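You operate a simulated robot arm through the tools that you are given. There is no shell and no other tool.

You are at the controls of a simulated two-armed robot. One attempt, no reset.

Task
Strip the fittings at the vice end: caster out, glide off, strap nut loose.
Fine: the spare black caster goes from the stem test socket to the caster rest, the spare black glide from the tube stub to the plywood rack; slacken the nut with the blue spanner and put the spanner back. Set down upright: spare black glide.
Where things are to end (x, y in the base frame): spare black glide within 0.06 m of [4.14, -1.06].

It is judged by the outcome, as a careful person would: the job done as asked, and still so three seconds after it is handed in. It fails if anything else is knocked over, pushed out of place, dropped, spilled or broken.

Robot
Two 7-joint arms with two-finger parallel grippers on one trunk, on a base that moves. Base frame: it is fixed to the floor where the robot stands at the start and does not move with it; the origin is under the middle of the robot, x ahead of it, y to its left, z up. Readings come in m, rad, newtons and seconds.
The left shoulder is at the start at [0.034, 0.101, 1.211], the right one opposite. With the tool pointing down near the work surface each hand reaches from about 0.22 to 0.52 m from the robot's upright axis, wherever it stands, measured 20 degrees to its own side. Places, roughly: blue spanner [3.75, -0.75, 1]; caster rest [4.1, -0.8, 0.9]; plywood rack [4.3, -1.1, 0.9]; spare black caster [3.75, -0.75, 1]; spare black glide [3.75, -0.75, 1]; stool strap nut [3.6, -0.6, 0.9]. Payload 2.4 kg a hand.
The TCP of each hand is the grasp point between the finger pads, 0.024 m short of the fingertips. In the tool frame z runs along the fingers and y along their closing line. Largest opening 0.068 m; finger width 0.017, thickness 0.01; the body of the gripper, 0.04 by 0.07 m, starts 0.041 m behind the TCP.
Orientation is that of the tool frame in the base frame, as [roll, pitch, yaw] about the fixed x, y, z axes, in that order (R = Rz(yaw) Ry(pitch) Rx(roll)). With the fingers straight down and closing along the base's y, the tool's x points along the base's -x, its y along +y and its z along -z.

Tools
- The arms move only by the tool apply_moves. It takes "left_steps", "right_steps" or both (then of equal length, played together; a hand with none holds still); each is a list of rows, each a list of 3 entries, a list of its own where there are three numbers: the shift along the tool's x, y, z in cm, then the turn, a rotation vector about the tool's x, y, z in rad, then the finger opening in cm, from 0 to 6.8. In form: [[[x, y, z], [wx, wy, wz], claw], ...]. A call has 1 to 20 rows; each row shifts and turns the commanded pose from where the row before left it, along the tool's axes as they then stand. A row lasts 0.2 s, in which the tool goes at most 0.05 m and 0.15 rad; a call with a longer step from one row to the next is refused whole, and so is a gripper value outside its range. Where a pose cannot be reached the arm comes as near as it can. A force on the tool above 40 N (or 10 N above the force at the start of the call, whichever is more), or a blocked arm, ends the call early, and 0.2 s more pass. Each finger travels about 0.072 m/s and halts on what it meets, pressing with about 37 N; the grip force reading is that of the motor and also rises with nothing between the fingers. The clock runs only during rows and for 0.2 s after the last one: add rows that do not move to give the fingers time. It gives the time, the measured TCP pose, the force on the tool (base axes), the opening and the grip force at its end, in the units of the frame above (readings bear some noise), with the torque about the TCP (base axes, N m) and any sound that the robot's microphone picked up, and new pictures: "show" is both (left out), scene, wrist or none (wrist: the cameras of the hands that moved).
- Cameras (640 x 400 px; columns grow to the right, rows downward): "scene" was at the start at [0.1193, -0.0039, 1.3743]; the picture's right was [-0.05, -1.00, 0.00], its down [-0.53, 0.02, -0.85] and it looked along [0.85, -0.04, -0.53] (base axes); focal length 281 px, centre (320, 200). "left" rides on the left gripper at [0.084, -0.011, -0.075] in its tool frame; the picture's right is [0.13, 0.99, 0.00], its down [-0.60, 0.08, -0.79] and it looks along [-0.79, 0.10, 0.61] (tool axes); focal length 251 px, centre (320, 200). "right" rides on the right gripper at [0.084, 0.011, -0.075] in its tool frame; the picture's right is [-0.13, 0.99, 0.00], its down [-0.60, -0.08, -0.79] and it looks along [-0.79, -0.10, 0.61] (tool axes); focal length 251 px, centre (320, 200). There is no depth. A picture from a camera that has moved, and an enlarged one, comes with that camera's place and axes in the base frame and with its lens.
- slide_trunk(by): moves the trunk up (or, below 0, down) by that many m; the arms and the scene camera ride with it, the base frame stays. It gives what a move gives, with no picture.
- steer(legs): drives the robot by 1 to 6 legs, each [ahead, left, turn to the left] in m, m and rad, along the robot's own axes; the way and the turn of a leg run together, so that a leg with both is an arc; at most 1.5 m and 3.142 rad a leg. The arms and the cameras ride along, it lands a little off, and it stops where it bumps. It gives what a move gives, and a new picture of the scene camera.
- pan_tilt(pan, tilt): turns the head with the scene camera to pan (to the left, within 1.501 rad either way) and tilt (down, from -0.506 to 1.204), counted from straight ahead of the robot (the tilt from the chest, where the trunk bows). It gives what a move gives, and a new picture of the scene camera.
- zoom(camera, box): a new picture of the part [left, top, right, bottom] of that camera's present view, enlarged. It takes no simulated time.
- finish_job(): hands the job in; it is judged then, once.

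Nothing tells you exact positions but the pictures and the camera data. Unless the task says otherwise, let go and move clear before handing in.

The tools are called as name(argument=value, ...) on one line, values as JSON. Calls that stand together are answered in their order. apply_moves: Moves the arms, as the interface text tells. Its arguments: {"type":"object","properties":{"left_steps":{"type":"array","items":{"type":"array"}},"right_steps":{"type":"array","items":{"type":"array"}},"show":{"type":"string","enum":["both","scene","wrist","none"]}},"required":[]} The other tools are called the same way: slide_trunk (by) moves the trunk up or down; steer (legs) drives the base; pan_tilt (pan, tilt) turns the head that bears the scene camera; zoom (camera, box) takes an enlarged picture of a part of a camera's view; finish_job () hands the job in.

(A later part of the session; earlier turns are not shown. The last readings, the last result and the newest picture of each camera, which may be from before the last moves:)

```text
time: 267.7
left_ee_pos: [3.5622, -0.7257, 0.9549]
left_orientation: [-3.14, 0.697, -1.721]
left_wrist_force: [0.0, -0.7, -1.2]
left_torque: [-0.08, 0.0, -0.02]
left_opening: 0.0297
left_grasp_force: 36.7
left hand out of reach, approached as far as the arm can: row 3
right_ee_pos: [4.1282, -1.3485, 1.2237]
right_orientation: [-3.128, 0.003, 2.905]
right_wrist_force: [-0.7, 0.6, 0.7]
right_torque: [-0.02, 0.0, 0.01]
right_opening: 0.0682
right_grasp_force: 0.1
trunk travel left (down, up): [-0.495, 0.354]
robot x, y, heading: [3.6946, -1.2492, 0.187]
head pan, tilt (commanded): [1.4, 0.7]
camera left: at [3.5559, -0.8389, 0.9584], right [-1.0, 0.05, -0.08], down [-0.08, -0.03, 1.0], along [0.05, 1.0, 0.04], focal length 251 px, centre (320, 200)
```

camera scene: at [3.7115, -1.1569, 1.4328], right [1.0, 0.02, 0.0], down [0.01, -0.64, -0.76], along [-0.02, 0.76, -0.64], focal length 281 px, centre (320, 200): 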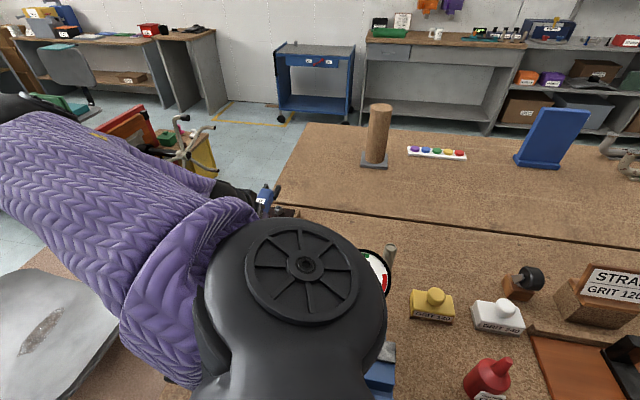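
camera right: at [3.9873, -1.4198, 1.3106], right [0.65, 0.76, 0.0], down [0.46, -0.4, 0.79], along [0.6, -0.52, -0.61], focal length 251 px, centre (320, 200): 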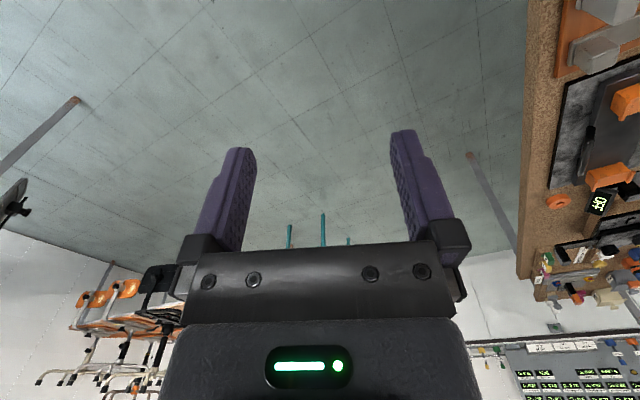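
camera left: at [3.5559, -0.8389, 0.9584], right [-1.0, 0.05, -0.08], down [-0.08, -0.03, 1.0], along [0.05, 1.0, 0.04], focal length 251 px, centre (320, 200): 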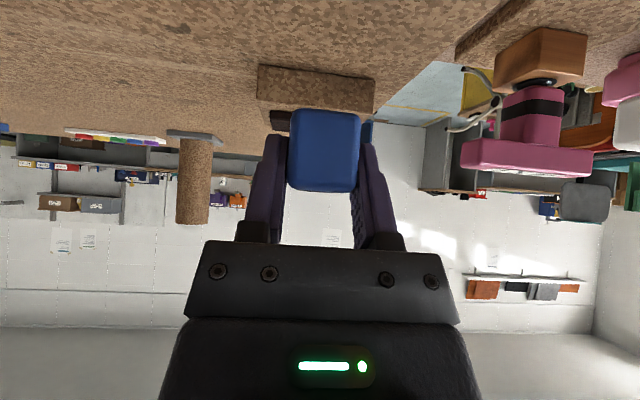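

I need ~2–3 cm more room in front of the nut; I'll shift the base back 3 cm (the hand rides along), then finish the descent.

steer(legs=[[-0.01, -0.0283, 0]])

apply_moves(left_steps=[[[0.5, 0, 0.6], [0, 0, 0], 2.0], [[0.5, 0, 0.6], [0, 0, 0], 2.0], [[0.2, 0, 0.25], [0, 0, 0], 2.0], [[0, 0, 0], [0, 0, 0], 2.0]], show="wrist")

```text
time: 268.5
left_ee_pos: [3.5577, -0.7569, 0.9547]
left_orientation: [3.142, 0.698, -1.722]
left_wrist_force: [-1.1, -0.4, -1.9]
left_torque: [-0.1, 0.0, 0.01]
left_opening: 0.0296
left_grasp_force: 36.9
right_ee_pos: [4.1235, -1.3779, 1.2236]
right_orientation: [-3.127, 0.005, 2.905]
right_wrist_force: [-0.6, 0.0, 0.0]
right_torque: [0.03, -0.01, 0.01]
right_opening: 0.0681
right_grasp_force: 0.0
trunk travel left (down, up): [-0.495, 0.354]
robot x, y, heading: [3.685, -1.2737, 0.194]
head pan, tilt (commanded): [1.4, 0.7]
camera scene: at [3.707, -1.1882, 1.4329], right [1.0, 0.02, 0.0], down [0.01, -0.64, -0.77], along [-0.02, 0.77, -0.64], focal length 281 px, centre (320, 200)
```

scene: 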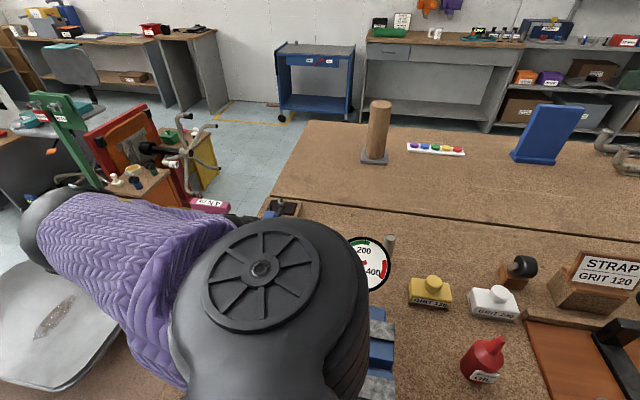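

```text
time: 269.5
left_ee_pos: [3.5579, -0.755, 0.9364]
left_orientation: [3.14, 0.692, -1.723]
left_wrist_force: [-0.8, -0.1, -1.6]
left_torque: [-0.08, 0.01, 0.0]
left_opening: 0.0296
left_grasp_force: 37.1
right_ee_pos: [4.123, -1.3772, 1.2226]
right_orientation: [-3.126, 0.003, 2.907]
right_wrist_force: [-0.2, 0.3, 0.1]
right_torque: [-0.01, 0.0, -0.03]
right_opening: 0.0681
right_grasp_force: 0.1
trunk travel left (down, up): [-0.495, 0.354]
robot x, y, heading: [3.6905, -1.2781, 0.194]
head pan, tilt (commanded): [1.4, 0.7]
camera left: at [3.5514, -0.8672, 0.9402], right [-1.0, 0.05, -0.08], down [-0.08, -0.03, 1.0], along [0.05, 1.0, 0.03], focal length 251 px, centre (320, 200)
```

left: 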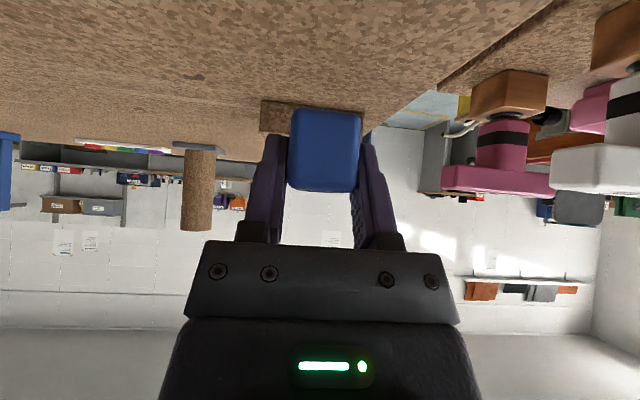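

At working height, 3 cm in front of the nut and aligned. Advance slowly toward the nut.

apply_moves(left_steps=[[[-0.46, 0, 0.38], [0, 0, 0], 2.0], [[-0.46, 0, 0.38], [0, 0, 0], 2.0], [[-0.46, 0, 0.38], [0, 0, 0], 2.0], [[-0.46, 0, 0.38], [0, 0, 0], 2.0], [[0, 0, 0], [0, 0, 0], 2.0]], show="none")

```text
time: 270.7
left_ee_pos: [3.5612, -0.7324, 0.9356]
left_orientation: [-3.141, 0.696, -1.721]
left_wrist_force: [0.1, -0.2, -2.0]
left_torque: [-0.08, 0.01, 0.0]
left_opening: 0.0295
left_grasp_force: 37.2
right_ee_pos: [4.123, -1.377, 1.2229]
right_orientation: [-3.127, 0.003, 2.906]
right_wrist_force: [-0.7, -0.1, 0.6]
right_torque: [-0.01, -0.01, 0.05]
right_opening: 0.0679
right_grasp_force: 0.2
trunk travel left (down, up): [-0.495, 0.354]
robot x, y, heading: [3.6884, -1.276, 0.189]
head pan, tilt (commanded): [1.4, 0.7]
```

apply_moves(left_steps=[[[-0.23, 0, 0.19], [0, 0, 0], 2.0], [[-0.23, 0, 0.19], [0, 0, 0], 2.0], [[-0.23, 0, 0.19], [0, 0, 0], 2.0], [[0, 0, 0], [0, 0, 0], 2.0]], show="none")

apply_moves(left_steps=[[[-0.23, 0, 0.19], [0, 0, 0], 2.0], [[-0.23, 0, 0.19], [0, 0, 0], 2.0], [[0, 0, 0], [0, 0, 0], 2.0]], show="both")

```text
time: 271.7
left_ee_pos: [3.5631, -0.7236, 0.9371]
left_orientation: [-3.141, 0.696, -1.719]
left_wrist_force: [0.2, 0.5, -1.3]
left_torque: [-0.1, 0.01, -0.01]
left_opening: 0.0297
left_grasp_force: 36.4
right_ee_pos: [4.1223, -1.3776, 1.2233]
right_orientation: [-3.126, 0.004, 2.906]
right_wrist_force: [-0.1, 0.5, -0.1]
right_torque: [-0.04, -0.01, 0.02]
right_opening: 0.0679
right_grasp_force: 0.0
trunk travel left (down, up): [-0.495, 0.354]
robot x, y, heading: [3.6882, -1.2769, 0.193]
head pan, tilt (commanded): [1.4, 0.7]
```

```text
time: 272.5
left_ee_pos: [3.5648, -0.7178, 0.936]
left_orientation: [-3.14, 0.697, -1.72]
left_wrist_force: [0.2, 0.0, -2.5]
left_torque: [-0.09, 0.0, -0.01]
left_opening: 0.0298
left_grasp_force: 37.3
right_ee_pos: [4.1223, -1.3775, 1.2239]
right_orientation: [-3.125, 0.003, 2.905]
right_wrist_force: [0.4, 0.2, -0.7]
right_torque: [0.05, -0.03, 0.02]
right_opening: 0.0681
right_grasp_force: 0.1
trunk travel left (down, up): [-0.495, 0.354]
robot x, y, heading: [3.6864, -1.271, 0.193]
head pan, tilt (commanded): [1.4, 0.7]
camera scene: at [3.7072, -1.1866, 1.4328], right [1.0, 0.02, 0.0], down [0.01, -0.64, -0.76], along [-0.02, 0.76, -0.64], focal length 281 px, centre (320, 200)
camera left: at [3.5577, -0.8303, 0.94], right [-1.0, 0.05, -0.08], down [-0.08, -0.03, 1.0], along [0.05, 1.0, 0.04], focal length 251 px, centre (320, 200)
```

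scene: 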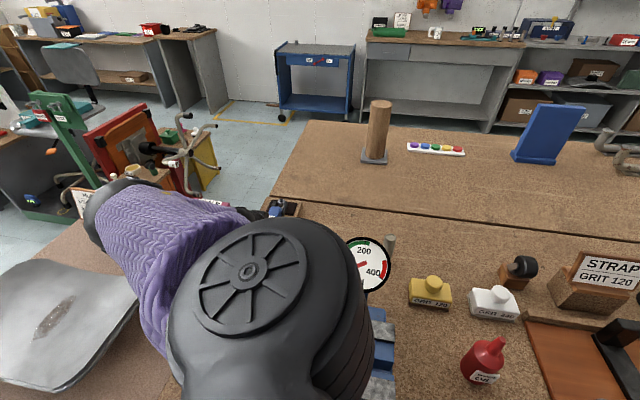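
left: 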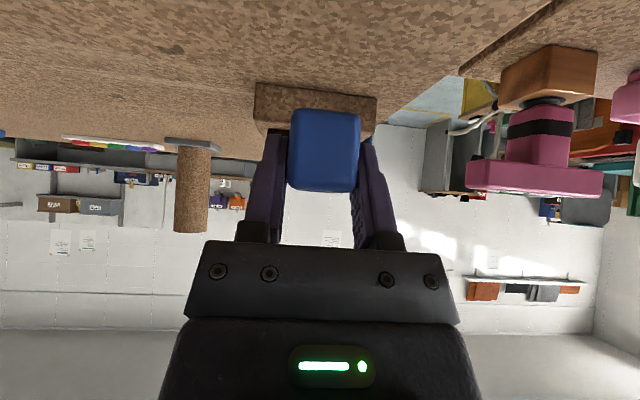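

zoom(camera="scene", box=[250, 185, 310, 225])

```text
10.00 times, centred on (280, 205) of scene
camera zoom: at [3.7072, -1.1866, 1.4328], right [1.0, 0.02, 0.0], down [0.01, -0.64, -0.76], along [-0.02, 0.76, -0.64], focal length 2806 px, centre (720, 150)
```

zoom: 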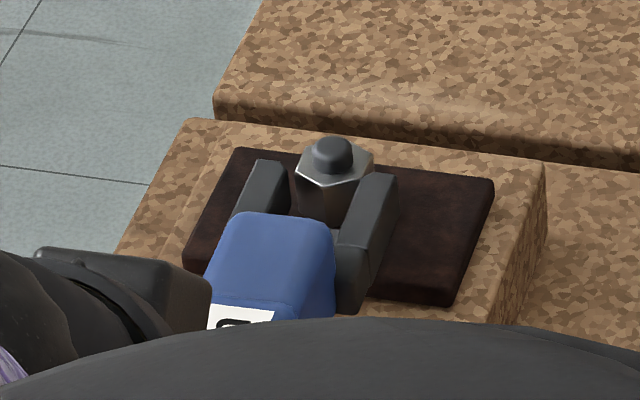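

Excellent view: the jaw already straddles the front half of the nut, about 3 mm too far left. I'll shift 2.5 mm right and push on until seated.

apply_moves(left_steps=[[[0, -0.25, 0], [0, 0, 0], 2.0], [[-0.15, 0, 0.13], [0, 0, 0], 2.0], [[-0.15, 0, 0.13], [0, 0, 0], 2.0], [[-0.15, 0, 0.13], [0, 0, 0], 2.0], [[0, 0, 0], [0, 0, 0], 2.0]], show="none")

zoom(camera="scene", box=[250, 185, 310, 225])

```text
time: 273.7
left_ee_pos: [3.5659, -0.7137, 0.9366]
left_orientation: [3.139, 0.696, -1.717]
left_wrist_force: [-4.8, -7.3, -3.2]
left_torque: [-0.48, 0.15, 0.64]
left_opening: 0.0298
left_grasp_force: 36.7
right_ee_pos: [4.1228, -1.3789, 1.2227]
right_orientation: [-3.127, 0.005, 2.906]
right_wrist_force: [-0.7, -0.4, 0.4]
right_torque: [-0.02, 0.0, 0.03]
right_opening: 0.0681
right_grasp_force: 0.0
trunk travel left (down, up): [-0.495, 0.354]
robot x, y, heading: [3.6861, -1.2744, 0.191]
head pan, tilt (commanded): [1.4, 0.7]
```

```text
10.00 times, centred on (280, 205) of scene
camera zoom: at [3.7062, -1.1875, 1.4328], right [1.0, 0.02, 0.0], down [0.01, -0.64, -0.77], along [-0.02, 0.77, -0.64], focal length 2806 px, centre (720, 150)
```

zoom: 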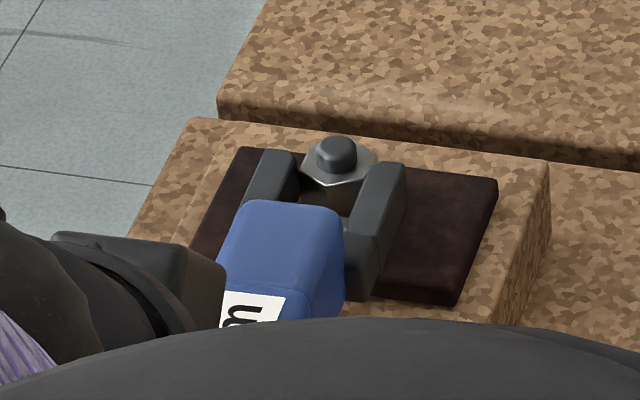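

apply_moves(left_steps=[[[0, 0.12, 0], [0, 0, 0], 2.0], [[-0.15, 0, 0.13], [0, 0, 0], 2.0], [[0, 0, 0], [0, 0, 0], 2.0]], show="none")

zoom(camera="scene", box=[264, 190, 300, 214])

```text
time: 274.5
left_ee_pos: [3.5648, -0.7101, 0.9364]
left_orientation: [-3.141, 0.696, -1.719]
left_wrist_force: [-5.3, -0.5, -1.1]
left_torque: [0.03, 0.12, 0.57]
left_opening: 0.0296
left_grasp_force: 36.9
right_ee_pos: [4.1229, -1.3778, 1.2233]
right_orientation: [-3.125, 0.006, 2.905]
right_wrist_force: [-0.2, -0.3, -1.2]
right_torque: [0.03, 0.03, -0.01]
right_opening: 0.068
right_grasp_force: 0.1
trunk travel left (down, up): [-0.495, 0.354]
robot x, y, heading: [3.6871, -1.2777, 0.189]
head pan, tilt (commanded): [1.4, 0.7]
```

```text
16.00 times, centred on (282, 202) of scene
camera zoom: at [3.7065, -1.1866, 1.4328], right [1.0, 0.02, 0.0], down [0.01, -0.64, -0.76], along [-0.02, 0.76, -0.64], focal length 4489 px, centre (928, 168)
```

zoom: 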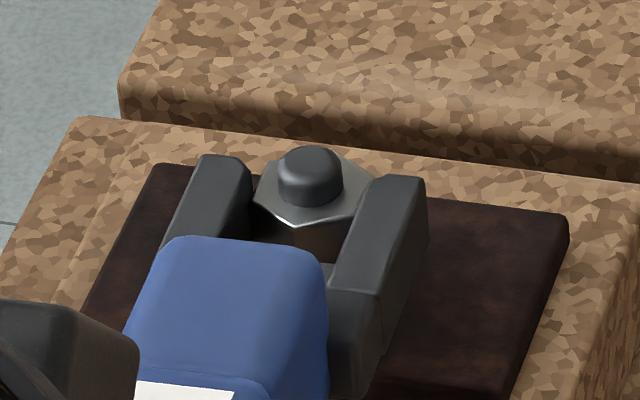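

Nicely engaged between the prongs. Ease 1 mm left and continue forward to seat it.

apply_moves(left_steps=[[[0, 0.1, 0], [0, 0, 0], 2.0], [[-0.23, 0, 0.19], [0, 0, 0], 2.0], [[-0.23, 0, 0.19], [0, 0, 0], 2.0], [[0, 0, 0], [0, 0, 0], 2.0]], show="none")

zoom(camera="scene", box=[264, 190, 300, 214])

```text
time: 275.5
left_ee_pos: [3.5656, -0.7033, 0.937]
left_orientation: [-3.14, 0.696, -1.719]
left_wrist_force: [-0.3, 0.0, -1.9]
left_torque: [-0.09, 0.03, -0.02]
left_opening: 0.0297
left_grasp_force: 36.5
right_ee_pos: [4.1232, -1.3778, 1.2238]
right_orientation: [-3.125, 0.004, 2.905]
right_wrist_force: [0.0, -0.7, 0.3]
right_torque: [-0.02, 0.03, 0.03]
right_opening: 0.0681
right_grasp_force: 0.2
trunk travel left (down, up): [-0.495, 0.354]
robot x, y, heading: [3.688, -1.2748, 0.19]
head pan, tilt (commanded): [1.4, 0.7]
```

```text
16.00 times, centred on (282, 202) of scene
camera zoom: at [3.7073, -1.1865, 1.4328], right [1.0, 0.02, 0.0], down [0.01, -0.64, -0.76], along [-0.02, 0.76, -0.64], focal length 4489 px, centre (928, 168)
```

zoom: 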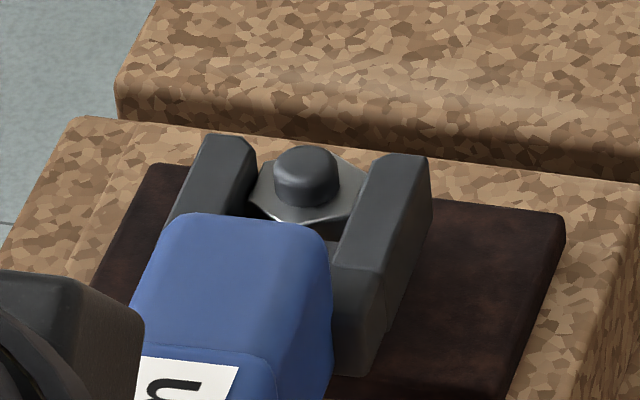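

Seated with no residual force. Now begin slackening: swing the handle counter-clockwise about the nut in small steps, watching the force.

apply_moves(left_steps=[[[-0.16, 0, 0.13], [0, 0, 0], 2.0], [[-0.012, -0.618, 0.01], [-0.0321, 0, -0.0384], 2.0], [[-0.012, -0.618, 0.01], [-0.0321, 0, -0.0384], 2.0], [[0, 0, 0], [0, 0, 0], 2.0]], show="none")

zoom(camera="scene", box=[264, 190, 300, 214])

```text
time: 276.5
left_ee_pos: [3.5777, -0.7036, 0.936]
left_orientation: [3.141, 0.697, -1.62]
left_wrist_force: [-2.3, -0.3, -1.9]
left_torque: [-0.13, 0.06, 0.26]
left_opening: 0.0296
left_grasp_force: 37.1
right_ee_pos: [4.1233, -1.3769, 1.2233]
right_orientation: [-3.127, 0.003, 2.907]
right_wrist_force: [-0.5, -0.1, 1.2]
right_torque: [0.01, 0.0, 0.02]
right_opening: 0.068
right_grasp_force: 0.1
trunk travel left (down, up): [-0.495, 0.354]
robot x, y, heading: [3.6851, -1.2756, 0.19]
head pan, tilt (commanded): [1.4, 0.7]
```

```text
16.00 times, centred on (282, 202) of scene
camera zoom: at [3.7068, -1.1864, 1.4328], right [1.0, 0.02, 0.0], down [0.01, -0.64, -0.76], along [-0.02, 0.76, -0.64], focal length 4489 px, centre (928, 168)
```

zoom: 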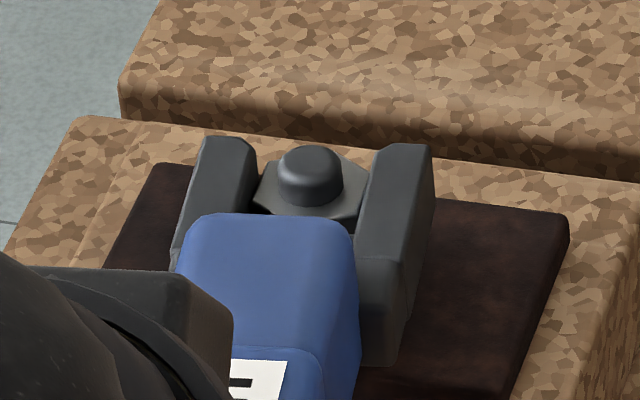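

apply_moves(left_steps=[[[-0.012, -0.618, 0.01], [-0.0321, 0, -0.0384], 2.0], [[-0.012, -0.618, 0.01], [-0.0321, 0, -0.0384], 2.0], [[-0.012, -0.618, 0.01], [-0.0321, 0, -0.0384], 2.0], [[0, 0, 0], [0, 0, 0], 2.0]], show="none")

zoom(camera="scene", box=[264, 190, 300, 214])

```text
time: 277.5
left_ee_pos: [3.5961, -0.7043, 0.9361]
left_orientation: [-3.141, 0.695, -1.468]
left_wrist_force: [-4.3, 0.9, -0.5]
left_torque: [0.0, 0.12, 0.51]
left_opening: 0.0298
left_grasp_force: 37.3
right_ee_pos: [4.1228, -1.3766, 1.2238]
right_orientation: [-3.126, 0.006, 2.907]
right_wrist_force: [-0.8, -0.7, -0.2]
right_torque: [0.03, 0.01, 0.0]
right_opening: 0.0681
right_grasp_force: 0.2
trunk travel left (down, up): [-0.495, 0.354]
robot x, y, heading: [3.6877, -1.2719, 0.196]
head pan, tilt (commanded): [1.4, 0.7]
```

```text
16.00 times, centred on (282, 202) of scene
camera zoom: at [3.7065, -1.1865, 1.4328], right [1.0, 0.02, 0.0], down [0.01, -0.64, -0.76], along [-0.02, 0.76, -0.64], focal length 4489 px, centre (928, 168)
```

zoom: 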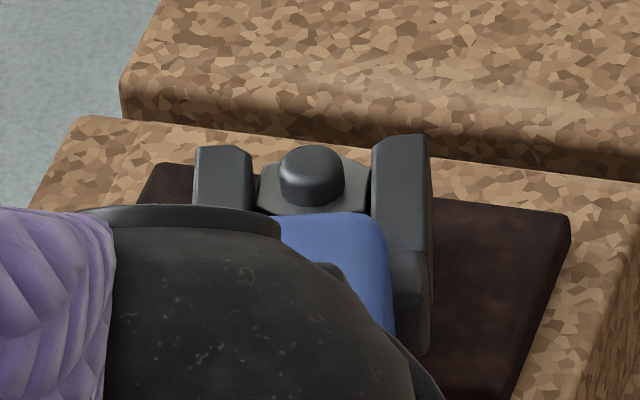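

The nut turns with a steady ~0.5 N·m. Continue the swing.

apply_moves(left_steps=[[[-0.012, -0.618, 0.01], [-0.0321, 0, -0.0384], 2.0], [[-0.012, -0.618, 0.01], [-0.0321, 0, -0.0384], 2.0], [[-0.012, -0.618, 0.01], [-0.0321, 0, -0.0384], 2.0], [[-0.012, -0.618, 0.01], [-0.0321, 0, -0.0384], 2.0], [[0, 0, 0], [0, 0, 0], 2.0]], show="both")

zoom(camera="scene", box=[264, 190, 300, 214])

```text
time: 278.7
left_ee_pos: [3.6201, -0.6979, 0.9362]
left_orientation: [-3.141, 0.694, -1.268]
left_wrist_force: [-8.6, -0.7, -1.5]
left_torque: [-0.09, 0.14, 0.76]
left_opening: 0.0297
left_grasp_force: 37.3
right_ee_pos: [4.1224, -1.3768, 1.2244]
right_orientation: [-3.126, 0.003, 2.905]
right_wrist_force: [-0.7, -0.1, -0.4]
right_torque: [0.02, 0.04, -0.02]
right_opening: 0.0679
right_grasp_force: 0.2
trunk travel left (down, up): [-0.495, 0.354]
robot x, y, heading: [3.6862, -1.2765, 0.191]
head pan, tilt (commanded): [1.4, 0.7]
camera scene: at [3.7061, -1.1865, 1.4328], right [1.0, 0.02, 0.0], down [0.01, -0.64, -0.76], along [-0.02, 0.76, -0.64], focal length 281 px, centre (320, 200)
camera left: at [3.6645, -0.8023, 0.9398], right [-0.92, -0.39, -0.08], down [-0.06, -0.07, 1.0], along [-0.39, 0.92, 0.04], focal length 251 px, centre (320, 200)
```

scene: 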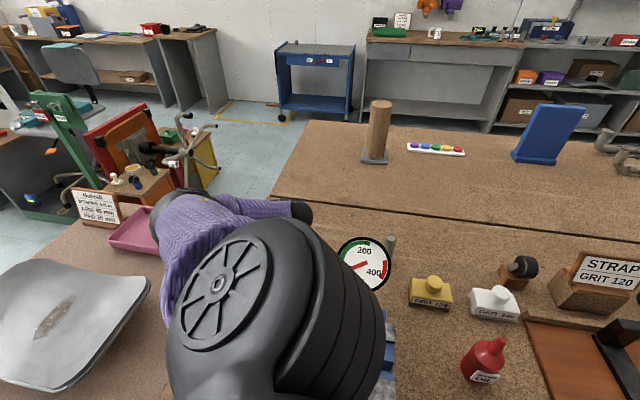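
left: 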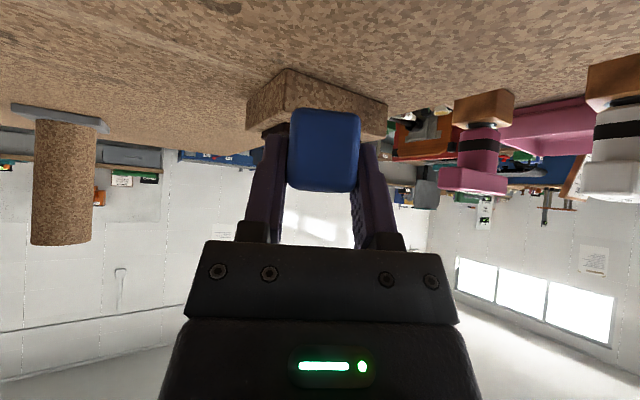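

```text
16.00 times, centred on (282, 202) of scene
camera zoom: at [3.7061, -1.1865, 1.4328], right [1.0, 0.02, 0.0], down [0.01, -0.64, -0.76], along [-0.02, 0.76, -0.64], focal length 4489 px, centre (928, 168)
```

zoom: 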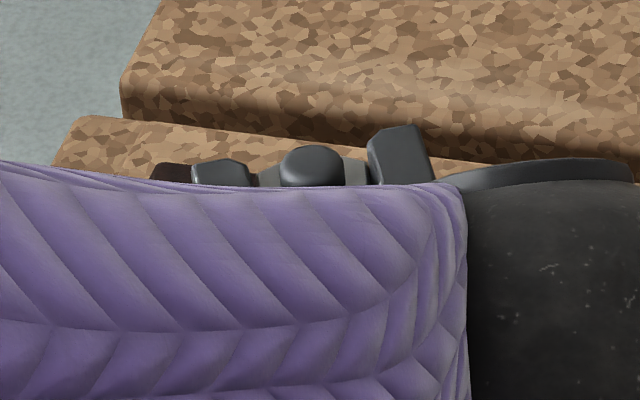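

26° so far at modest force. Continue another 0.25 rad.

apply_moves(left_steps=[[[-0.012, -0.618, 0.01], [-0.0321, 0, -0.0384], 2.0], [[-0.012, -0.618, 0.01], [-0.0321, 0, -0.0384], 2.0], [[-0.012, -0.618, 0.01], [-0.0321, 0, -0.0384], 2.0], [[-0.012, -0.618, 0.01], [-0.0321, 0, -0.0384], 2.0], [[0, 0, 0], [0, 0, 0], 2.0]], show="scene")

```text
time: 279.9
left_ee_pos: [3.6443, -0.6888, 0.9359]
left_orientation: [-3.14, 0.696, -1.069]
left_wrist_force: [-7.0, -4.8, -5.4]
left_torque: [-0.52, -0.1, 1.05]
left_opening: 0.0297
left_grasp_force: 37.2
right_ee_pos: [4.1223, -1.3771, 1.2255]
right_orientation: [-3.125, 0.007, 2.905]
right_wrist_force: [0.0, 0.2, 0.5]
right_torque: [0.0, -0.02, -0.05]
right_opening: 0.0678
right_grasp_force: 0.0
trunk travel left (down, up): [-0.495, 0.354]
robot x, y, heading: [3.6906, -1.2773, 0.191]
head pan, tilt (commanded): [1.4, 0.7]
camera scene: at [3.7062, -1.1869, 1.4328], right [1.0, 0.02, 0.0], down [0.01, -0.64, -0.76], along [-0.02, 0.76, -0.64], focal length 281 px, centre (320, 200)
```

scene: 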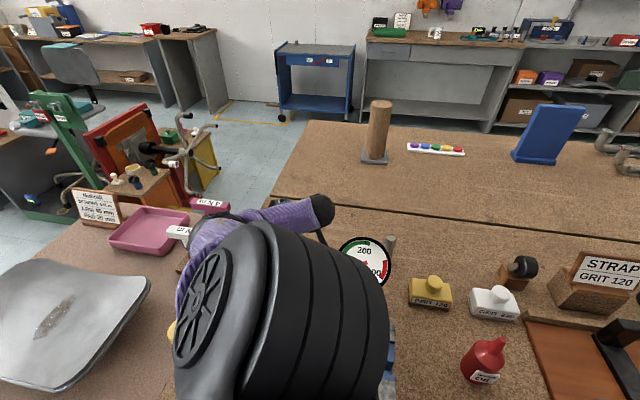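

37° now. A little more for good measure.

apply_moves(left_steps=[[[-0.012, -0.618, 0.01], [-0.0321, 0, -0.0384], 2.0], [[-0.012, -0.618, 0.01], [-0.0321, 0, -0.0384], 2.0], [[-0.012, -0.618, 0.01], [-0.0321, 0, -0.0384], 2.0], [[0, 0, 0], [0, 0, 0], 2.0]], show="both")

```text
time: 280.9
left_ee_pos: [3.6551, -0.6789, 0.9484]
left_orientation: [-3.139, 0.696, -0.922]
left_wrist_force: [6.7, 5.1, -0.4]
left_torque: [0.21, -0.19, -1.02]
left_opening: 0.0298
left_grasp_force: 36.7
left hand out of reach, approached as far as the arm can: row 2, 3
right_ee_pos: [4.1246, -1.3771, 1.2249]
right_orientation: [-3.125, 0.003, 2.905]
right_wrist_force: [-0.1, -0.1, -0.7]
right_torque: [0.01, -0.01, -0.02]
right_opening: 0.068
right_grasp_force: 0.0
trunk travel left (down, up): [-0.495, 0.354]
robot x, y, heading: [3.6868, -1.2777, 0.189]
head pan, tilt (commanded): [1.4, 0.7]
camera scene: at [3.7086, -1.1856, 1.4328], right [1.0, 0.02, 0.0], down [0.01, -0.64, -0.76], along [-0.02, 0.76, -0.64], focal length 281 px, centre (320, 200)
camera left: at [3.7305, -0.761, 0.9507], right [-0.73, -0.68, -0.09], down [-0.04, -0.09, 1.0], along [-0.68, 0.73, 0.04], focal length 251 px, centre (320, 200)
```

scene: 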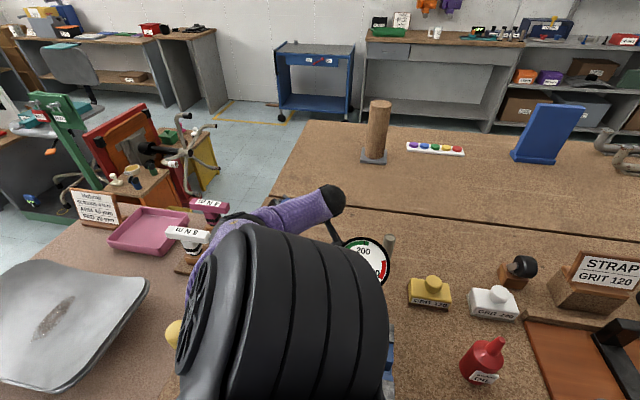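
left: 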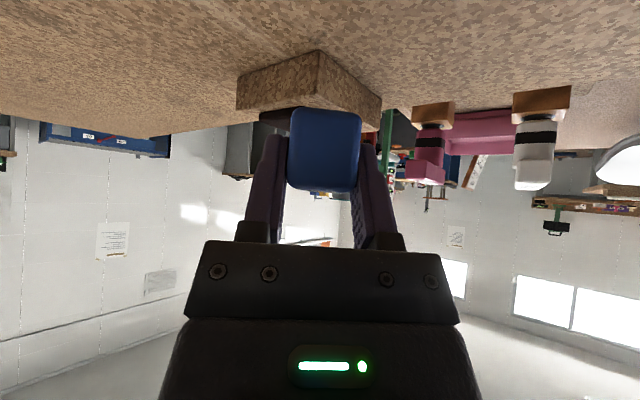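

The arm has reached its limit at about 40–45° of swing. Lift the spanner straight off the nut and inspect the hex.

apply_moves(left_steps=[[[-0.64, 0, -0.77], [0, 0, 0], 2.0], [[-0.64, 0, -0.77], [0, 0, 0], 2.0], [[-0.96, 0, -1.15], [0, 0, 0], 2.0], [[-1.28, 0, -1.54], [0, 0, 0], 2.0], [[0, 0, 0], [0, 0, 0], 2.0]], show="both")

```text
time: 282.1
left_ee_pos: [3.6514, -0.6811, 1.0017]
left_orientation: [-3.141, 0.696, -0.92]
left_wrist_force: [-0.6, 0.6, -2.2]
left_torque: [-0.06, -0.05, 0.02]
left_opening: 0.0294
left_grasp_force: 36.6
right_ee_pos: [4.1225, -1.3773, 1.2234]
right_orientation: [-3.126, 0.001, 2.907]
right_wrist_force: [-0.3, 0.6, 0.2]
right_torque: [-0.01, 0.0, 0.01]
right_opening: 0.0679
right_grasp_force: 0.0
trunk travel left (down, up): [-0.495, 0.354]
robot x, y, heading: [3.6879, -1.279, 0.193]
head pan, tilt (commanded): [1.4, 0.7]
camera scene: at [3.7072, -1.1865, 1.4328], right [1.0, 0.02, 0.0], down [0.01, -0.64, -0.76], along [-0.02, 0.76, -0.64], focal length 281 px, centre (320, 200)
camera left: at [3.7287, -0.7624, 1.0051], right [-0.73, -0.68, -0.08], down [-0.04, -0.08, 1.0], along [-0.68, 0.73, 0.04], focal length 251 px, centre (320, 200)
```

scene: 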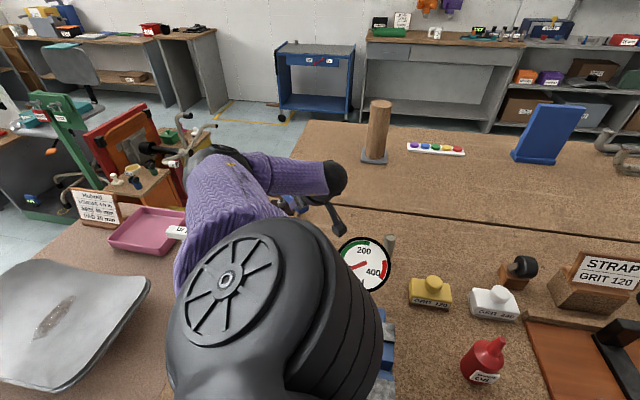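
left: 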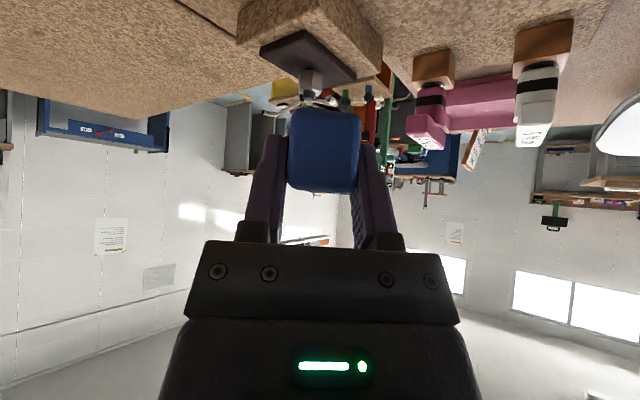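

Freed cleanly. Zoom on the nut to see how far it has turned.

zoom(camera="left", box=[285, 50, 345, 110])

zoom(camera="scene", box=[264, 190, 310, 220])

```text
6.67 times, centred on (315, 80) of left
camera zoom: at [3.7287, -0.7624, 1.0051], right [-0.73, -0.68, -0.08], down [-0.04, -0.08, 1.0], along [-0.68, 0.73, 0.04], focal length 1676 px, centre (353, 1000)
```

zoom: 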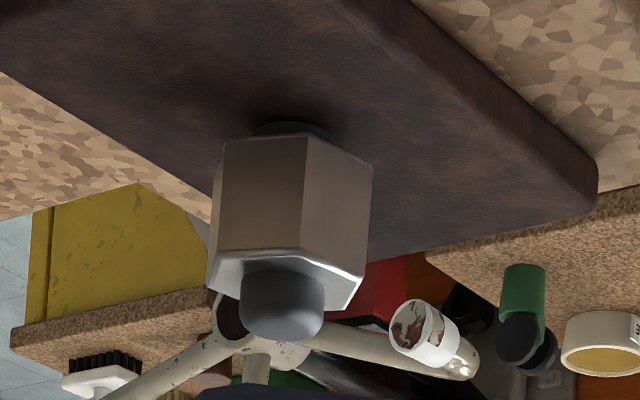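

```text
13.33 times, centred on (287, 205) of scene
camera zoom: at [3.7072, -1.1865, 1.4328], right [1.0, 0.02, 0.0], down [0.01, -0.64, -0.76], along [-0.02, 0.76, -0.64], focal length 3741 px, centre (760, 133)
```

zoom: 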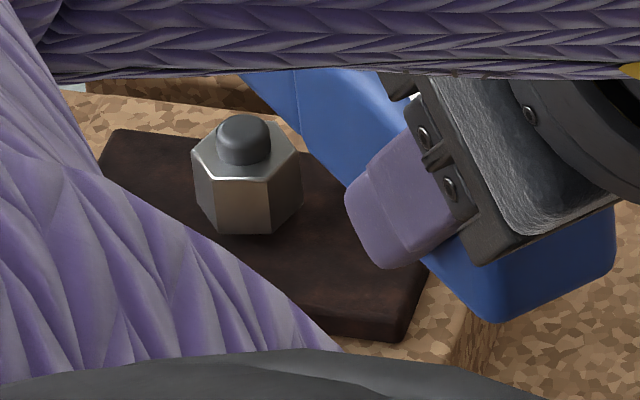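

The hex has turned about 45° counter-clockwise. For a clear margin I'll do a second stroke from the next pair of flats; first raise, step 3 cm closer, and swing the spanner back.

apply_moves(left_steps=[[[-1.92, 0, -2.3], [0, 0, 0], 2.0], [[0, 0, 0], [0, 0, 0], 2.0]], show="none")

steer(legs=[[0.01, 0.0283, 0]])

apply_moves(left_steps=[[[-0.26, 3.26, 0.22], [0, 0, 0], 2.0], [[-0.26, 3.26, 0.22], [0, 0, 0], 2.0], [[-0.26, 3.26, 0.22], [0, 0, 0], 2.0], [[-0.26, 3.26, 0.22], [0, 0, 0], 2.0], [[-0.26, 3.26, 0.22], [0, 0, 0], 2.0], [[0, 0, 0], [0.0949, 0, 0.1136], 2.0], [[0, 0, 0], [0.0949, 0, 0.1136], 2.0], [[0, 0, 0], [0.0949, 0, 0.1136], 2.0], [[0, 0, 0], [0.0949, 0, 0.1136], 2.0], [[0, 0, 0], [0.0949, 0, 0.1136], 2.0], [[0, 0, 0], [0.0949, 0, 0.1136], 2.0], [[0, 0, 0], [0.0949, 0, 0.1136], 2.0], [[0, 0, 0], [0, 0, 0], 2.0]], show="both")

```text
time: 282.7
left_ee_pos: [3.6522, -0.681, 1.0318]
left_orientation: [3.141, 0.694, -0.919]
left_wrist_force: [0.4, 0.5, -1.7]
left_torque: [-0.05, -0.05, 0.01]
left_opening: 0.0295
left_grasp_force: 37.1
right_ee_pos: [4.122, -1.3763, 1.2234]
right_orientation: [-3.126, 0.005, 2.905]
right_wrist_force: [-0.6, 0.4, 0.9]
right_torque: [0.0, -0.01, 0.04]
right_opening: 0.068
right_grasp_force: 0.1
trunk travel left (down, up): [-0.495, 0.354]
robot x, y, heading: [3.6878, -1.2749, 0.192]
head pan, tilt (commanded): [1.4, 0.7]
```

```text
time: 283.5
left_ee_pos: [3.6561, -0.6495, 1.0312]
left_orientation: [3.138, 0.694, -0.921]
left_wrist_force: [-0.7, 0.8, -1.9]
left_torque: [-0.06, -0.08, 0.02]
left_opening: 0.0297
left_grasp_force: 36.7
right_ee_pos: [4.1276, -1.3459, 1.2242]
right_orientation: [-3.124, 0.004, 2.905]
right_wrist_force: [0.1, 0.8, -0.4]
right_torque: [-0.01, 0.01, -0.02]
right_opening: 0.0683
right_grasp_force: 0.0
trunk travel left (down, up): [-0.495, 0.354]
robot x, y, heading: [3.6927, -1.2479, 0.193]
head pan, tilt (commanded): [1.4, 0.7]
camera scene: at [3.712, -1.1551, 1.4327], right [1.0, 0.02, 0.0], down [0.01, -0.65, -0.76], along [-0.02, 0.76, -0.65], focal length 281 px, centre (320, 200)
```

scene: 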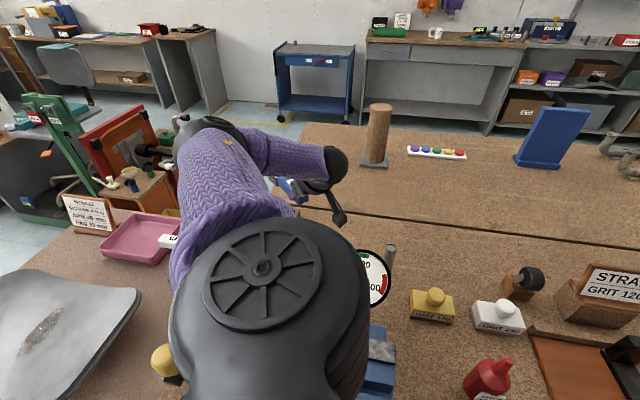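

```text
time: 286.3
left_ee_pos: [3.5192, -0.7234, 1.0309]
left_orientation: [3.141, 0.697, -1.955]
left_wrist_force: [0.5, 0.2, -1.1]
left_torque: [-0.06, 0.08, 0.0]
left_opening: 0.0297
left_grasp_force: 37.0
left hand out of reach, approached as far as the arm can: row 9, 10
right_ee_pos: [4.1277, -1.3464, 1.2233]
right_orientation: [-3.126, 0.003, 2.907]
right_wrist_force: [-0.4, -0.3, 0.4]
right_torque: [-0.01, 0.03, -0.02]
right_opening: 0.068
right_grasp_force: 0.2
trunk travel left (down, up): [-0.495, 0.354]
robot x, y, heading: [3.6921, -1.2499, 0.192]
head pan, tilt (commanded): [1.4, 0.7]
camera scene: at [3.7116, -1.1569, 1.4328], right [1.0, 0.02, 0.0], down [0.01, -0.64, -0.76], along [-0.02, 0.76, -0.64], focal length 281 px, centre (320, 200)
camera left: at [3.4873, -0.8305, 1.034], right [-0.96, 0.28, -0.08], down [-0.09, -0.01, 1.0], along [0.28, 0.96, 0.04], focal length 251 px, centre (320, 200)
```

scene: 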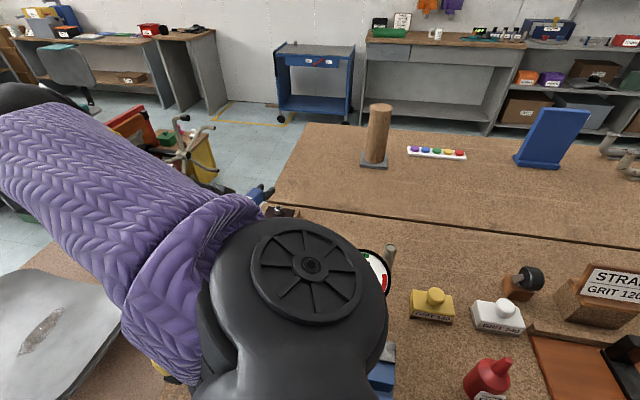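
left: 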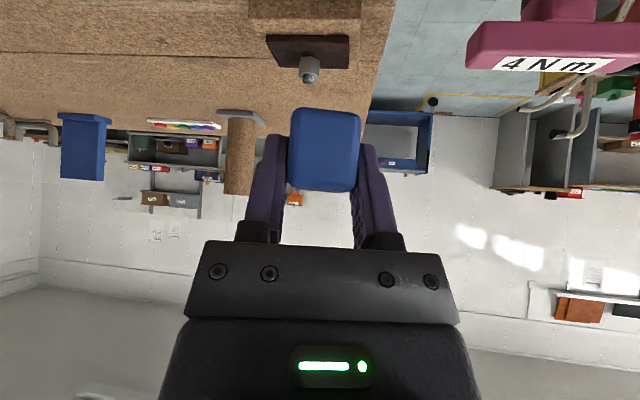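

Aligned for the second engagement (jaw at 68°). Shift 7 mm right and descend, watching for drift.

apply_moves(left_steps=[[[0, -0.67, 0], [0, 0, 0], 2.0], [[1.28, 0, 1.53], [0, 0, 0], 2.0], [[1.28, 0, 1.53], [0, 0, 0], 2.0], [[1.28, 0, 1.53], [0, 0, 0], 2.0], [[0, 0, 0], [0, 0, 0], 2.0]], show="both")

zoom(camera="scene", box=[240, 180, 310, 225])

```text
time: 287.5
left_ee_pos: [3.5259, -0.7248, 0.9717]
left_orientation: [-3.141, 0.697, -1.957]
left_wrist_force: [-0.6, -0.8, -1.1]
left_torque: [-0.06, 0.04, -0.02]
left_opening: 0.0294
left_grasp_force: 36.7
right_ee_pos: [4.1268, -1.348, 1.2247]
right_orientation: [-3.125, 0.002, 2.907]
right_wrist_force: [0.5, 0.5, -0.8]
right_torque: [0.03, 0.01, 0.0]
right_opening: 0.0681
right_grasp_force: 0.0
trunk travel left (down, up): [-0.495, 0.354]
robot x, y, heading: [3.6919, -1.2505, 0.194]
head pan, tilt (commanded): [1.4, 0.7]
camera scene: at [3.7117, -1.1568, 1.4328], right [1.0, 0.02, 0.0], down [0.01, -0.64, -0.76], along [-0.02, 0.76, -0.64], focal length 281 px, centre (320, 200)
camera left: at [3.4941, -0.833, 0.9741], right [-0.96, 0.28, -0.08], down [-0.09, -0.01, 1.0], along [0.28, 0.96, 0.04], focal length 251 px, centre (320, 200)
```

scene: 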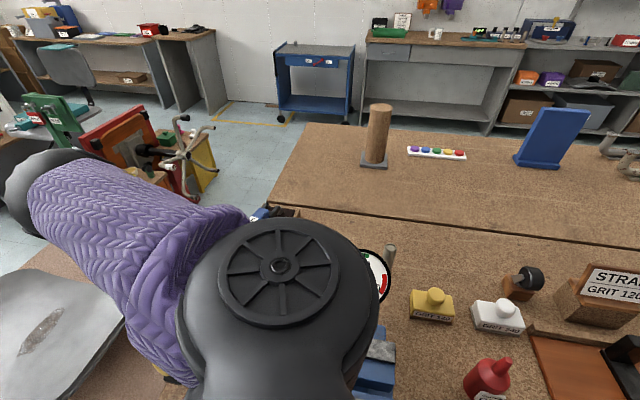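
left: 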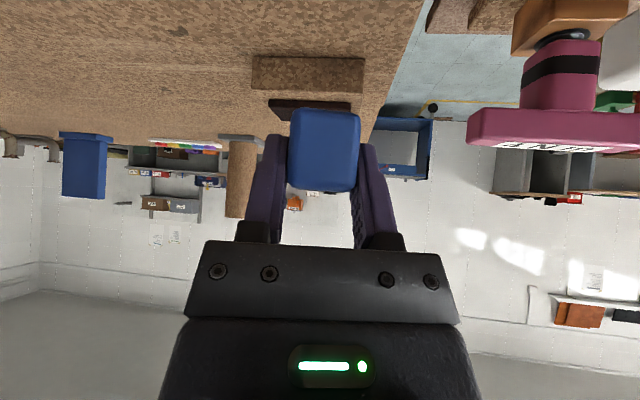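

```text
8.89 times, centred on (275, 202) of scene
camera zoom: at [3.7117, -1.1568, 1.4328], right [1.0, 0.02, 0.0], down [0.01, -0.64, -0.76], along [-0.02, 0.76, -0.64], focal length 2494 px, centre (720, 178)
```

zoom: 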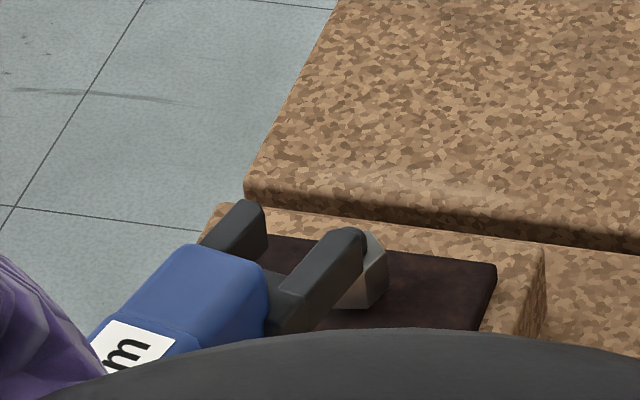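

apply_moves(left_steps=[[[0.75, 0, 0.9], [0, 0, 0], 2.0], [[0.75, 0, 0.9], [0, 0, 0], 2.0], [[0.7, 0, 0.84], [0, 0, 0], 2.0], [[0, 0, 0], [0, 0, 0], 2.0]], show="none")

zoom(camera="scene", box=[240, 180, 310, 225])

```text
time: 288.5
left_ee_pos: [3.5273, -0.7246, 0.9377]
left_orientation: [3.141, 0.694, -1.958]
left_wrist_force: [-0.2, 0.8, -1.9]
left_torque: [-0.06, 0.03, 0.05]
left_opening: 0.0299
left_grasp_force: 37.6
right_ee_pos: [4.1274, -1.3477, 1.2254]
right_orientation: [-3.126, 0.004, 2.906]
right_wrist_force: [-0.5, 0.3, -0.5]
right_torque: [0.02, 0.0, 0.01]
right_opening: 0.0681
right_grasp_force: 0.0
trunk travel left (down, up): [-0.495, 0.354]
robot x, y, heading: [3.691, -1.245, 0.191]
head pan, tilt (commanded): [1.4, 0.7]
```

```text
8.89 times, centred on (275, 202) of scene
camera zoom: at [3.7117, -1.1568, 1.4328], right [1.0, 0.02, 0.0], down [0.01, -0.64, -0.76], along [-0.02, 0.76, -0.64], focal length 2494 px, centre (720, 178)
```

zoom: 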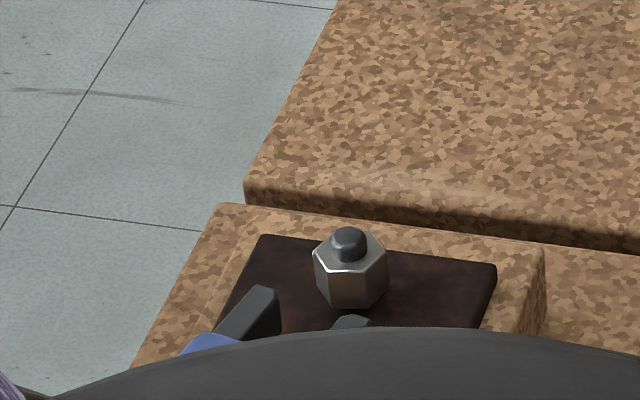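

Good position in front of the nut. Advance along the jaw direction, first 1.5 cm.

apply_moves(left_steps=[[[-0.38, -0.15, 0.32], [0, 0, 0], 2.0], [[-0.38, 0, 0.32], [0, 0, 0], 2.0], [[-0.38, 0, 0.32], [0, 0, 0], 2.0], [[0, 0, 0], [0, 0, 0], 2.0]], show="none")

zoom(camera="scene", box=[250, 185, 306, 221])

```text
time: 289.5
left_ee_pos: [3.5328, -0.7133, 0.9375]
left_orientation: [3.14, 0.697, -1.957]
left_wrist_force: [-0.3, -0.1, -2.0]
left_torque: [-0.04, 0.03, 0.01]
left_opening: 0.0296
left_grasp_force: 36.7
right_ee_pos: [4.128, -1.3465, 1.2244]
right_orientation: [-3.126, 0.005, 2.906]
right_wrist_force: [-0.8, -0.4, -0.1]
right_torque: [0.03, 0.0, 0.0]
right_opening: 0.0681
right_grasp_force: 0.0
trunk travel left (down, up): [-0.495, 0.354]
robot x, y, heading: [3.6911, -1.2448, 0.196]
head pan, tilt (commanded): [1.4, 0.7]
```

```text
11.11 times, centred on (278, 203) of scene
camera zoom: at [3.7117, -1.1567, 1.4328], right [1.0, 0.02, 0.0], down [0.01, -0.64, -0.76], along [-0.02, 0.76, -0.64], focal length 3118 px, centre (787, 167)
```

zoom: 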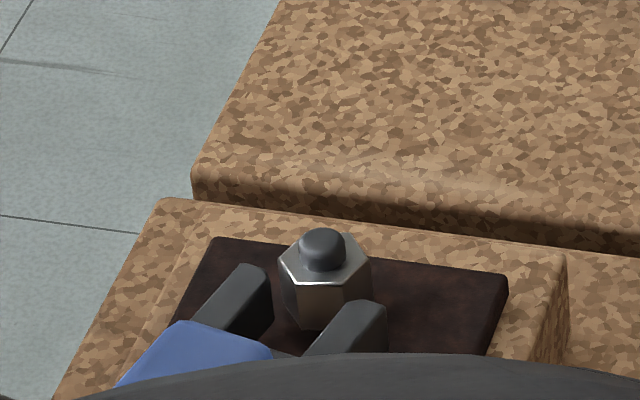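

apply_moves(left_steps=[[[-0.23, 0, 0.19], [0, 0, 0], 2.0], [[-0.23, 0, 0.19], [0, 0, 0], 2.0], [[-0.23, 0, 0.19], [0, 0, 0], 2.0], [[0, 0, 0], [0, 0, 0], 2.0]], show="none")

zoom(camera="scene", box=[250, 185, 306, 221])

```text
time: 290.5
left_ee_pos: [3.5359, -0.7066, 0.9407]
left_orientation: [3.139, 0.697, -1.955]
left_wrist_force: [-5.8, -3.8, -4.7]
left_torque: [-0.4, 0.22, 0.64]
left_opening: 0.0298
left_grasp_force: 36.7
left hand out of reach, approached as far as the arm can: row 1
right_ee_pos: [4.1269, -1.3467, 1.2248]
right_orientation: [-3.125, 0.005, 2.904]
right_wrist_force: [-0.3, -0.8, -0.9]
right_torque: [-0.03, 0.03, -0.02]
right_opening: 0.0679
right_grasp_force: 0.0
trunk travel left (down, up): [-0.495, 0.354]
robot x, y, heading: [3.6944, -1.2479, 0.192]
head pan, tilt (commanded): [1.4, 0.7]
```

```text
11.11 times, centred on (278, 203) of scene
camera zoom: at [3.7105, -1.1573, 1.4328], right [1.0, 0.02, 0.0], down [0.01, -0.64, -0.77], along [-0.02, 0.76, -0.64], focal length 3118 px, centre (787, 167)
```

zoom: 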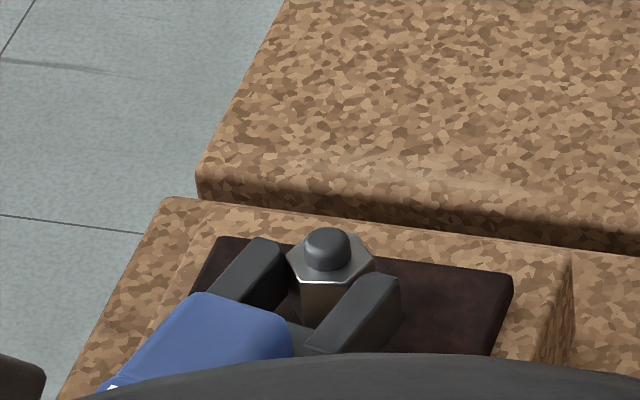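

Left prong touches the nut flank; ease 1.3 mm left and continue gently.

apply_moves(left_steps=[[[0.1, 0.13, 0.13], [0, 0, 0], 2.0], [[-0.08, 0, 0.22], [0, 0, 0], 2.0], [[-0.2, 0, 0.17], [0, 0, 0], 2.0], [[0, 0, 0], [0, 0, 0], 2.0]], show="none")

zoom(camera="scene", box=[250, 185, 306, 221])

```text
time: 291.5
left_ee_pos: [3.538, -0.7035, 0.9423]
left_orientation: [-3.14, 0.698, -1.952]
left_wrist_force: [-13.1, -10.7, -5.3]
left_torque: [-0.63, 0.45, 1.23]
left_opening: 0.03
left_grasp_force: 36.7
left hand out of reach, approached as far as the arm can: row 1
right_ee_pos: [4.1267, -1.3485, 1.2243]
right_orientation: [-3.128, 0.005, 2.906]
right_wrist_force: [-0.4, 0.4, -1.2]
right_torque: [0.01, -0.01, -0.02]
right_opening: 0.0681
right_grasp_force: 0.0
trunk travel left (down, up): [-0.495, 0.354]
robot x, y, heading: [3.6893, -1.2466, 0.192]
head pan, tilt (commanded): [1.4, 0.7]
```

```text
11.11 times, centred on (278, 203) of scene
camera zoom: at [3.7095, -1.1581, 1.4329], right [1.0, 0.02, 0.0], down [0.01, -0.64, -0.77], along [-0.02, 0.77, -0.64], focal length 3118 px, centre (787, 167)
```

zoom: 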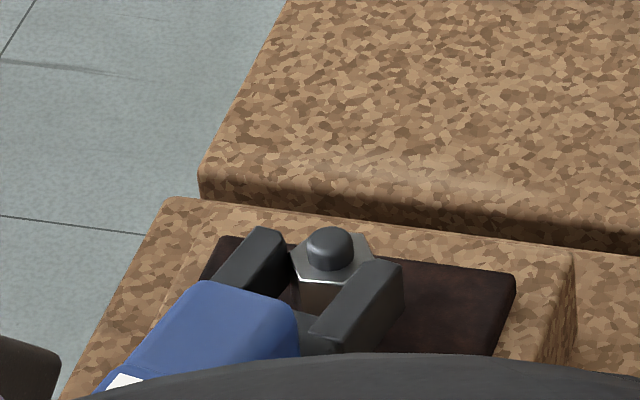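

Engagement is tight because the arm is at full stretch here. I'll back the spanner off, raise it, and turn my body another 0.12 rad left to bring the shoulder closer.

apply_moves(left_steps=[[[0.38, 0, -0.32], [0, 0, 0], 2.0], [[0.77, 0, -0.64], [0, 0, 0], 2.0], [[0.77, 0, -0.64], [0, 0, 0], 2.0], [[0.77, 0, -0.64], [0, 0, 0], 2.0], [[-1.28, 0, -1.53], [0, 0, 0], 2.0], [[-1.92, 0, -2.3], [0, 0, 0], 2.0], [[-1.92, 0, -2.3], [0, 0, 0], 2.0], [[0, 0, 0], [0, 0, 0], 2.0]], show="none")

steer(legs=[[0, 0, 0.13]])

```text
time: 293.3
left_ee_pos: [3.5271, -0.7355, 1.0195]
left_orientation: [-3.141, 0.697, -1.957]
left_wrist_force: [0.8, 0.3, -2.1]
left_torque: [-0.06, 0.01, -0.01]
left_opening: 0.0298
left_grasp_force: 37.5
right_ee_pos: [4.1274, -1.347, 1.2249]
right_orientation: [-3.126, 0.003, 2.905]
right_wrist_force: [-0.3, -0.3, -0.3]
right_torque: [-0.01, -0.01, -0.01]
right_opening: 0.0683
right_grasp_force: 0.2
trunk travel left (down, up): [-0.495, 0.354]
robot x, y, heading: [3.6906, -1.2459, 0.189]
head pan, tilt (commanded): [1.4, 0.7]
```

```text
time: 294.3
left_ee_pos: [3.4624, -0.7596, 1.0194]
left_orientation: [3.141, 0.697, -1.825]
left_wrist_force: [-0.3, -1.0, -1.9]
left_torque: [-0.08, 0.03, 0.01]
left_opening: 0.0296
left_grasp_force: 36.9
right_ee_pos: [4.1371, -1.2893, 1.2236]
right_orientation: [-3.125, 0.004, 3.035]
right_wrist_force: [0.9, -0.2, 0.6]
right_torque: [0.03, 0.0, 0.04]
right_opening: 0.0682
right_grasp_force: 0.1
trunk travel left (down, up): [-0.495, 0.354]
robot x, y, heading: [3.6899, -1.2467, 0.325]
head pan, tilt (commanded): [1.4, 0.7]
camera scene: at [3.6999, -1.155, 1.4328], right [0.99, 0.15, 0.0], down [0.1, -0.64, -0.76], along [-0.12, 0.76, -0.64], focal length 281 px, centre (320, 200)
```

scene: 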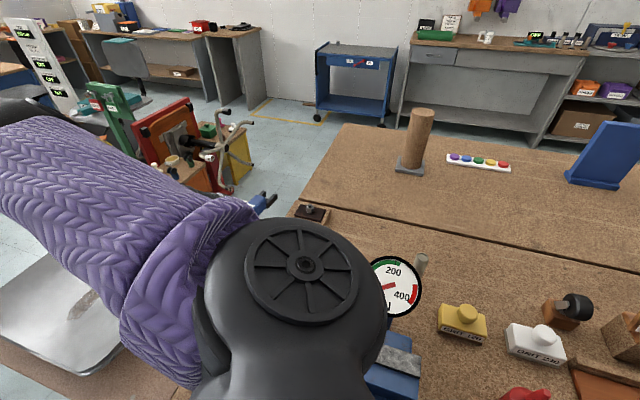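

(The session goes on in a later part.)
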